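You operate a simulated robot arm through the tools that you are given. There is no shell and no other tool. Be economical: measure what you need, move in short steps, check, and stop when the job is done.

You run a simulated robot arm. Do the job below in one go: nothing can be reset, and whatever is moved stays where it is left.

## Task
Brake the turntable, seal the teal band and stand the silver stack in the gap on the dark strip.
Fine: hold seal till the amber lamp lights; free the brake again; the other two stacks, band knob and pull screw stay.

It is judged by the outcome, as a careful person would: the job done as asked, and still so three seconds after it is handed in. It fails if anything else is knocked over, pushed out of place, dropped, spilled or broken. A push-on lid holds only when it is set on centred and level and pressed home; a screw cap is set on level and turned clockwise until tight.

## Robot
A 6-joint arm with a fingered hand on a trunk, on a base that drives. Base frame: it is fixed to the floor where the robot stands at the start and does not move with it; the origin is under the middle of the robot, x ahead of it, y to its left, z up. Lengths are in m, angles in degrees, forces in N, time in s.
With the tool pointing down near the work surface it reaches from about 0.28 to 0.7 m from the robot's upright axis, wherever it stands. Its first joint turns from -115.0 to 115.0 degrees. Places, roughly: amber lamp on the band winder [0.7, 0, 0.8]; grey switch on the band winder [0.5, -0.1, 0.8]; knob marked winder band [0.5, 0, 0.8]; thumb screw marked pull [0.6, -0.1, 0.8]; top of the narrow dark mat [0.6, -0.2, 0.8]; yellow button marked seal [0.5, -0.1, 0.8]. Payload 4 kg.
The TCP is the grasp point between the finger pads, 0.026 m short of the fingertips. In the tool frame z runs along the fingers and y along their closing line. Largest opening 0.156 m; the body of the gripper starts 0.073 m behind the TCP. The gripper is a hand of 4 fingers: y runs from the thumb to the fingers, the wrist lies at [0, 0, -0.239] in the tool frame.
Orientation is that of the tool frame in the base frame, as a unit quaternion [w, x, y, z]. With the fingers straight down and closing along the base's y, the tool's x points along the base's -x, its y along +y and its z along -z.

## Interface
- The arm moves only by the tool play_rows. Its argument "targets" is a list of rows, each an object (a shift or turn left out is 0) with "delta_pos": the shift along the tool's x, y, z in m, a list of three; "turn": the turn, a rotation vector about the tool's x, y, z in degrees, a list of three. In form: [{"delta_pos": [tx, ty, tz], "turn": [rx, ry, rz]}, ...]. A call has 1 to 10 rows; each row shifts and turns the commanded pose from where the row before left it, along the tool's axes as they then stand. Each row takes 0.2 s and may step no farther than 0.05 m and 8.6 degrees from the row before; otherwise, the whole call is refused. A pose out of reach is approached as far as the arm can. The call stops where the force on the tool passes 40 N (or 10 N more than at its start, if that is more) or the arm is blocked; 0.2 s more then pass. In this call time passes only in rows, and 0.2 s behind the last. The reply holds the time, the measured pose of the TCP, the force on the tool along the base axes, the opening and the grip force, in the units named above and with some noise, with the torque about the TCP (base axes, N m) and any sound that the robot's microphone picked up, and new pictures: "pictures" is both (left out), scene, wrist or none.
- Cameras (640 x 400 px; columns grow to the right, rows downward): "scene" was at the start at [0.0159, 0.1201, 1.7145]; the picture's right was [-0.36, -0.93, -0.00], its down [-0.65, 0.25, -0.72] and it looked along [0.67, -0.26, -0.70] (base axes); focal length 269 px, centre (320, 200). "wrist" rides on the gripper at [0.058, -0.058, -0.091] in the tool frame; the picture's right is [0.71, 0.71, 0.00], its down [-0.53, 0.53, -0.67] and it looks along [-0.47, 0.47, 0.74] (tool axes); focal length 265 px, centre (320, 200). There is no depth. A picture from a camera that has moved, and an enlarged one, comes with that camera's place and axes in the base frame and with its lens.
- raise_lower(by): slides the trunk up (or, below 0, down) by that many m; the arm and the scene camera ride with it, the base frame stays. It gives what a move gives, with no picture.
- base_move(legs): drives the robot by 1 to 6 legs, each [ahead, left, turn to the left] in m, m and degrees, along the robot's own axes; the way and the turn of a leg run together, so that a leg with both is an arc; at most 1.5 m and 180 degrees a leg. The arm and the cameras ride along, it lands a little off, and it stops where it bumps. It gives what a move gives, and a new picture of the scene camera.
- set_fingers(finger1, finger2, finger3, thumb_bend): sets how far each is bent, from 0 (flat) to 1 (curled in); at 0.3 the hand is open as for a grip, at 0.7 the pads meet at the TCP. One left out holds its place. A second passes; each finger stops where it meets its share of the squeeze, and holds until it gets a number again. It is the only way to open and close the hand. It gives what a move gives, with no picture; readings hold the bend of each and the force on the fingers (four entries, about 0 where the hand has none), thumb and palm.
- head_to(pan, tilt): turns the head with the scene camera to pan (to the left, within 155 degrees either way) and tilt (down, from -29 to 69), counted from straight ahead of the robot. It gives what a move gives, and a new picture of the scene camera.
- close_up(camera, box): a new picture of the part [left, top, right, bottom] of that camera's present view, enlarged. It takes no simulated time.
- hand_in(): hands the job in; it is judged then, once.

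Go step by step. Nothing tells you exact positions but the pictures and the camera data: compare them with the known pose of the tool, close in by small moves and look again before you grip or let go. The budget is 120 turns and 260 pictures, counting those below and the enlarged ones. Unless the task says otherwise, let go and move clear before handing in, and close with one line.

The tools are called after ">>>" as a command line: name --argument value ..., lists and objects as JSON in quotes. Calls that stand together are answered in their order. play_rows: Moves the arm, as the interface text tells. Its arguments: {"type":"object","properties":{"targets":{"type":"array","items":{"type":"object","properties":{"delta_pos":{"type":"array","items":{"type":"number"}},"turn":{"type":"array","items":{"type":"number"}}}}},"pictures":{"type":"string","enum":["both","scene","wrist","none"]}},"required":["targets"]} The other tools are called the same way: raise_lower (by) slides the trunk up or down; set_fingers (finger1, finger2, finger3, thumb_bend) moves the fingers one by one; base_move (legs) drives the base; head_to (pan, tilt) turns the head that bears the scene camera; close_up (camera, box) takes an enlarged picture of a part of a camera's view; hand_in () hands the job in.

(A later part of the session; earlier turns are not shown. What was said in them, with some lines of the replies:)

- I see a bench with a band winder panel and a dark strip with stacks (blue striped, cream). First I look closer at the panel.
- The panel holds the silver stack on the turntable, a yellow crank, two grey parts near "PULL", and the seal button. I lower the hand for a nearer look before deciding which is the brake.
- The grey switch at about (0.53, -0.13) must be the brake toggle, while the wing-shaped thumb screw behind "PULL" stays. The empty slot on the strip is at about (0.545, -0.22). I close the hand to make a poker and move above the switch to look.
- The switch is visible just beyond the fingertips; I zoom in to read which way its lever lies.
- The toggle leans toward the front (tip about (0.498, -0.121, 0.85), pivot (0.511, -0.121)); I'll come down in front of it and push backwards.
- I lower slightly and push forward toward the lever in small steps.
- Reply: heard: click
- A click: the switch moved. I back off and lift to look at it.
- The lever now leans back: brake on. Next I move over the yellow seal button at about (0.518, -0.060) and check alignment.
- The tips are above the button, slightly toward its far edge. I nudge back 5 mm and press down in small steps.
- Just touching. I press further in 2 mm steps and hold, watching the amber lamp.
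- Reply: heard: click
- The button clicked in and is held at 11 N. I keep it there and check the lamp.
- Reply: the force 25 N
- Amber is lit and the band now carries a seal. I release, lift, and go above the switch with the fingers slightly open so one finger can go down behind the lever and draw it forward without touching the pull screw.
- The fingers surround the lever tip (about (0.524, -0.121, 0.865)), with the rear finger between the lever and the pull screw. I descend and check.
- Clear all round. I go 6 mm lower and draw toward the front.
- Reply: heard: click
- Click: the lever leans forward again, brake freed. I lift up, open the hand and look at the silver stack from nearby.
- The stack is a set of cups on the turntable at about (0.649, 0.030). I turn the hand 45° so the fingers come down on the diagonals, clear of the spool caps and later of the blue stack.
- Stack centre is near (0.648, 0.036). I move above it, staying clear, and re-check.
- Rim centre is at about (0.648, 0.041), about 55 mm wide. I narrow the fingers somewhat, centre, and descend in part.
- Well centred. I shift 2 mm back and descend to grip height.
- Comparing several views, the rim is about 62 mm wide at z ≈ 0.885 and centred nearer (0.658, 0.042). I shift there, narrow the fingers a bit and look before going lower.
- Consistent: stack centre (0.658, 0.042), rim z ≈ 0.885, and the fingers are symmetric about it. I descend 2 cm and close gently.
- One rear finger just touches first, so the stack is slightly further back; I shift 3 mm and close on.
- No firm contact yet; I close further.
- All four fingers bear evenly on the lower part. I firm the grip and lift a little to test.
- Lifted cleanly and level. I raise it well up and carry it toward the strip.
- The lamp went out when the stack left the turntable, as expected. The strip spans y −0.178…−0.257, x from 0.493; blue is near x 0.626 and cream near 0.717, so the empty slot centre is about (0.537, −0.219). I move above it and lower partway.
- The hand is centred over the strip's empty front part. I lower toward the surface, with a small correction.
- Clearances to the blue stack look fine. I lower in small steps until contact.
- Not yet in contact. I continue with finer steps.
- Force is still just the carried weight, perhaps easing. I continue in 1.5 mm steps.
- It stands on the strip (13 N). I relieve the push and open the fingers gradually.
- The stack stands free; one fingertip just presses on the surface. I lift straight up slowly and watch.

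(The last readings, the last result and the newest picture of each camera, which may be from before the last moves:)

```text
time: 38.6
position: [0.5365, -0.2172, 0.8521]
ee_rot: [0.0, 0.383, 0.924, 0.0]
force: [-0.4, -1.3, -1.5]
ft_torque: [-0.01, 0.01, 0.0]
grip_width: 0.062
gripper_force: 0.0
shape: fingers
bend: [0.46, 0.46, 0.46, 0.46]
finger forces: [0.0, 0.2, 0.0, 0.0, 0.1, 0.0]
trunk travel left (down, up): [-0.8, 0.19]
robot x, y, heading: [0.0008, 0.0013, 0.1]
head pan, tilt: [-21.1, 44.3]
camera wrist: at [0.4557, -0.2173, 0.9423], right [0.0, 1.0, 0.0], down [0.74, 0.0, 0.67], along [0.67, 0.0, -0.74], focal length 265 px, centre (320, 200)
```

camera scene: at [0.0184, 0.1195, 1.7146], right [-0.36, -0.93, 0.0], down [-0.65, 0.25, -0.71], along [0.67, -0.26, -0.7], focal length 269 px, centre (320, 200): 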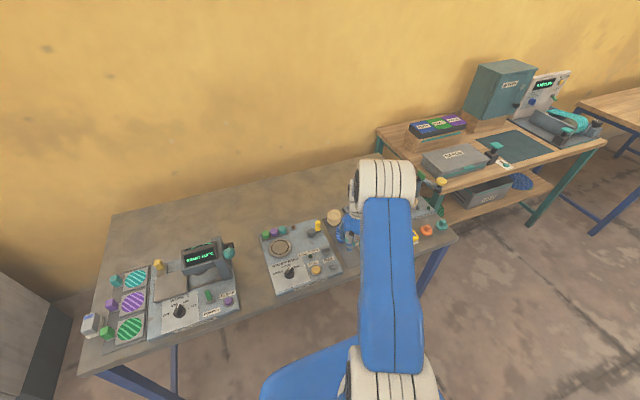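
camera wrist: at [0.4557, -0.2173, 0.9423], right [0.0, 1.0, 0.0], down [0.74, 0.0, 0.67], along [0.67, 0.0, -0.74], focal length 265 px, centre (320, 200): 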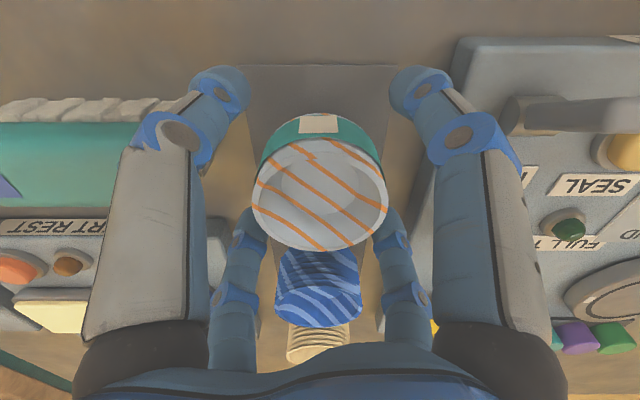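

The stack stays put as the hand rises. I lift clear and back away to view the result.

>>> play_rows --targets '[{"delta_pos": [0, 0, -0.02]}, {"delta_pos": [0, 0, -0.03]}, {"delta_pos": [0, 0, -0.04]}, {"delta_pos": [0, 0, -0.05]}, {"delta_pos": [0, 0, -0.05]}, {"delta_pos": [0.03, -0.03, 0]}, {"delta_pos": [0.03, -0.03, 0]}, {"delta_pos": [0.03, -0.03, 0]}]' --pictures "both"

>>> close_up --camera "wrist" --box '[160, 40, 480, 280]'

>>> close_up --camera "scene" --box '[250, 190, 400, 290]'

```text
time: 40.4
position: [0.4085, -0.2181, 1.041]
ee_rot: [0.001, 0.383, 0.924, 0.001]
force: [-1.3, -0.8, -0.4]
ft_torque: [0.03, 0.01, 0.0]
grip_width: 0.0621
gripper_force: 0.1
shape: fingers
bend: [0.46, 0.46, 0.46, 0.46]
finger forces: [0.0, 0.0, 0.0, 0.0, 0.0, 0.1]
trunk travel left (down, up): [-0.8, 0.19]
robot x, y, heading: [0.0031, 0.005, 0.0]
head pan, tilt: [-21.1, 44.3]
camera scene: at [0.0143, 0.12, 1.7145], right [-0.36, -0.93, 0.0], down [-0.65, 0.25, -0.72], along [0.67, -0.26, -0.7], focal length 269 px, centre (320, 200)
camera wrist: at [0.3267, -0.2177, 1.1309], right [0.0, 1.0, 0.0], down [0.74, 0.0, 0.67], along [0.67, 0.0, -0.74], focal length 265 px, centre (320, 200)
```

scene: 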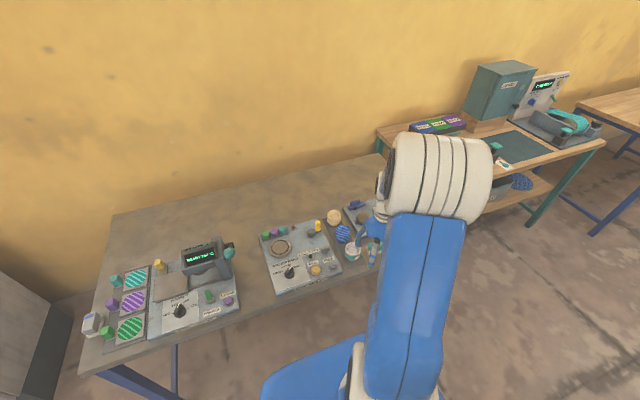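
wrist: 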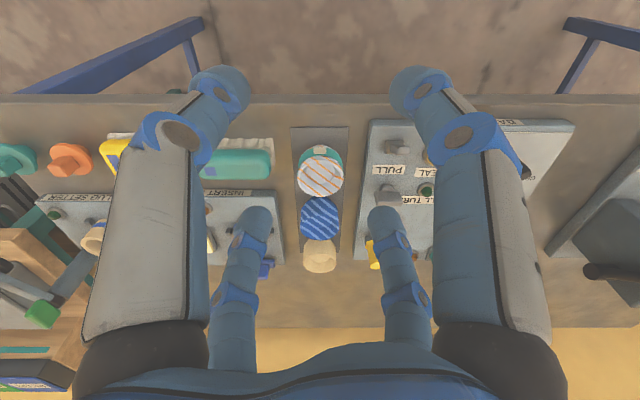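

```text
1.67 times, centred on (320, 160) of wrist
camera zoom: at [0.3267, -0.2177, 1.1309], right [0.0, 1.0, 0.0], down [0.74, 0.0, 0.67], along [0.67, 0.0, -0.74], focal length 442 px, centre (320, 267)
```

zoom: 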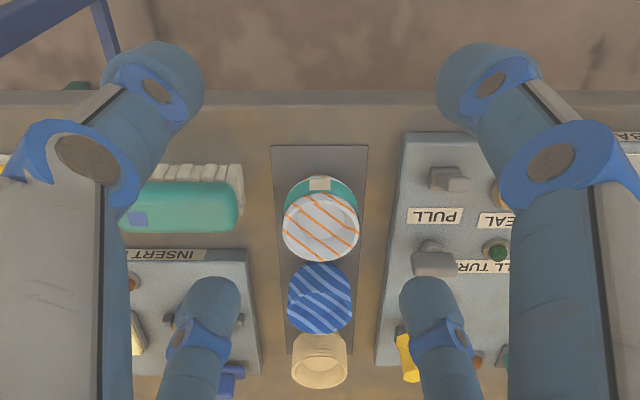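

```text
4.00 times, centred on (325, 240) of scene
camera zoom: at [0.0143, 0.12, 1.7145], right [-0.36, -0.93, 0.0], down [-0.65, 0.25, -0.72], along [0.67, -0.26, -0.7], focal length 1076 px, centre (300, 40)
```

zoom: 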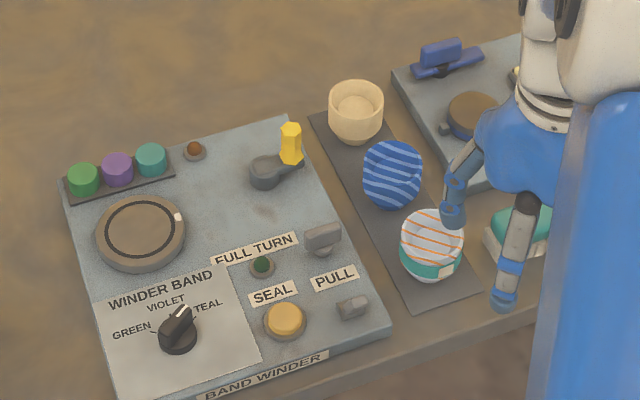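

The silver stack stands upright in the front slot with its teal band sealed. The brake lever is forward again, and the blue and cream stacks, band knob and pull screw have not moved. The hand is clear, so I hand in.

>>> hand_in

```text
The job is handed in.
```

The turntable was braked, seal was held until the amber lamp lit, the brake was freed again, and the silver stack now stands in the gap on the dark strip.
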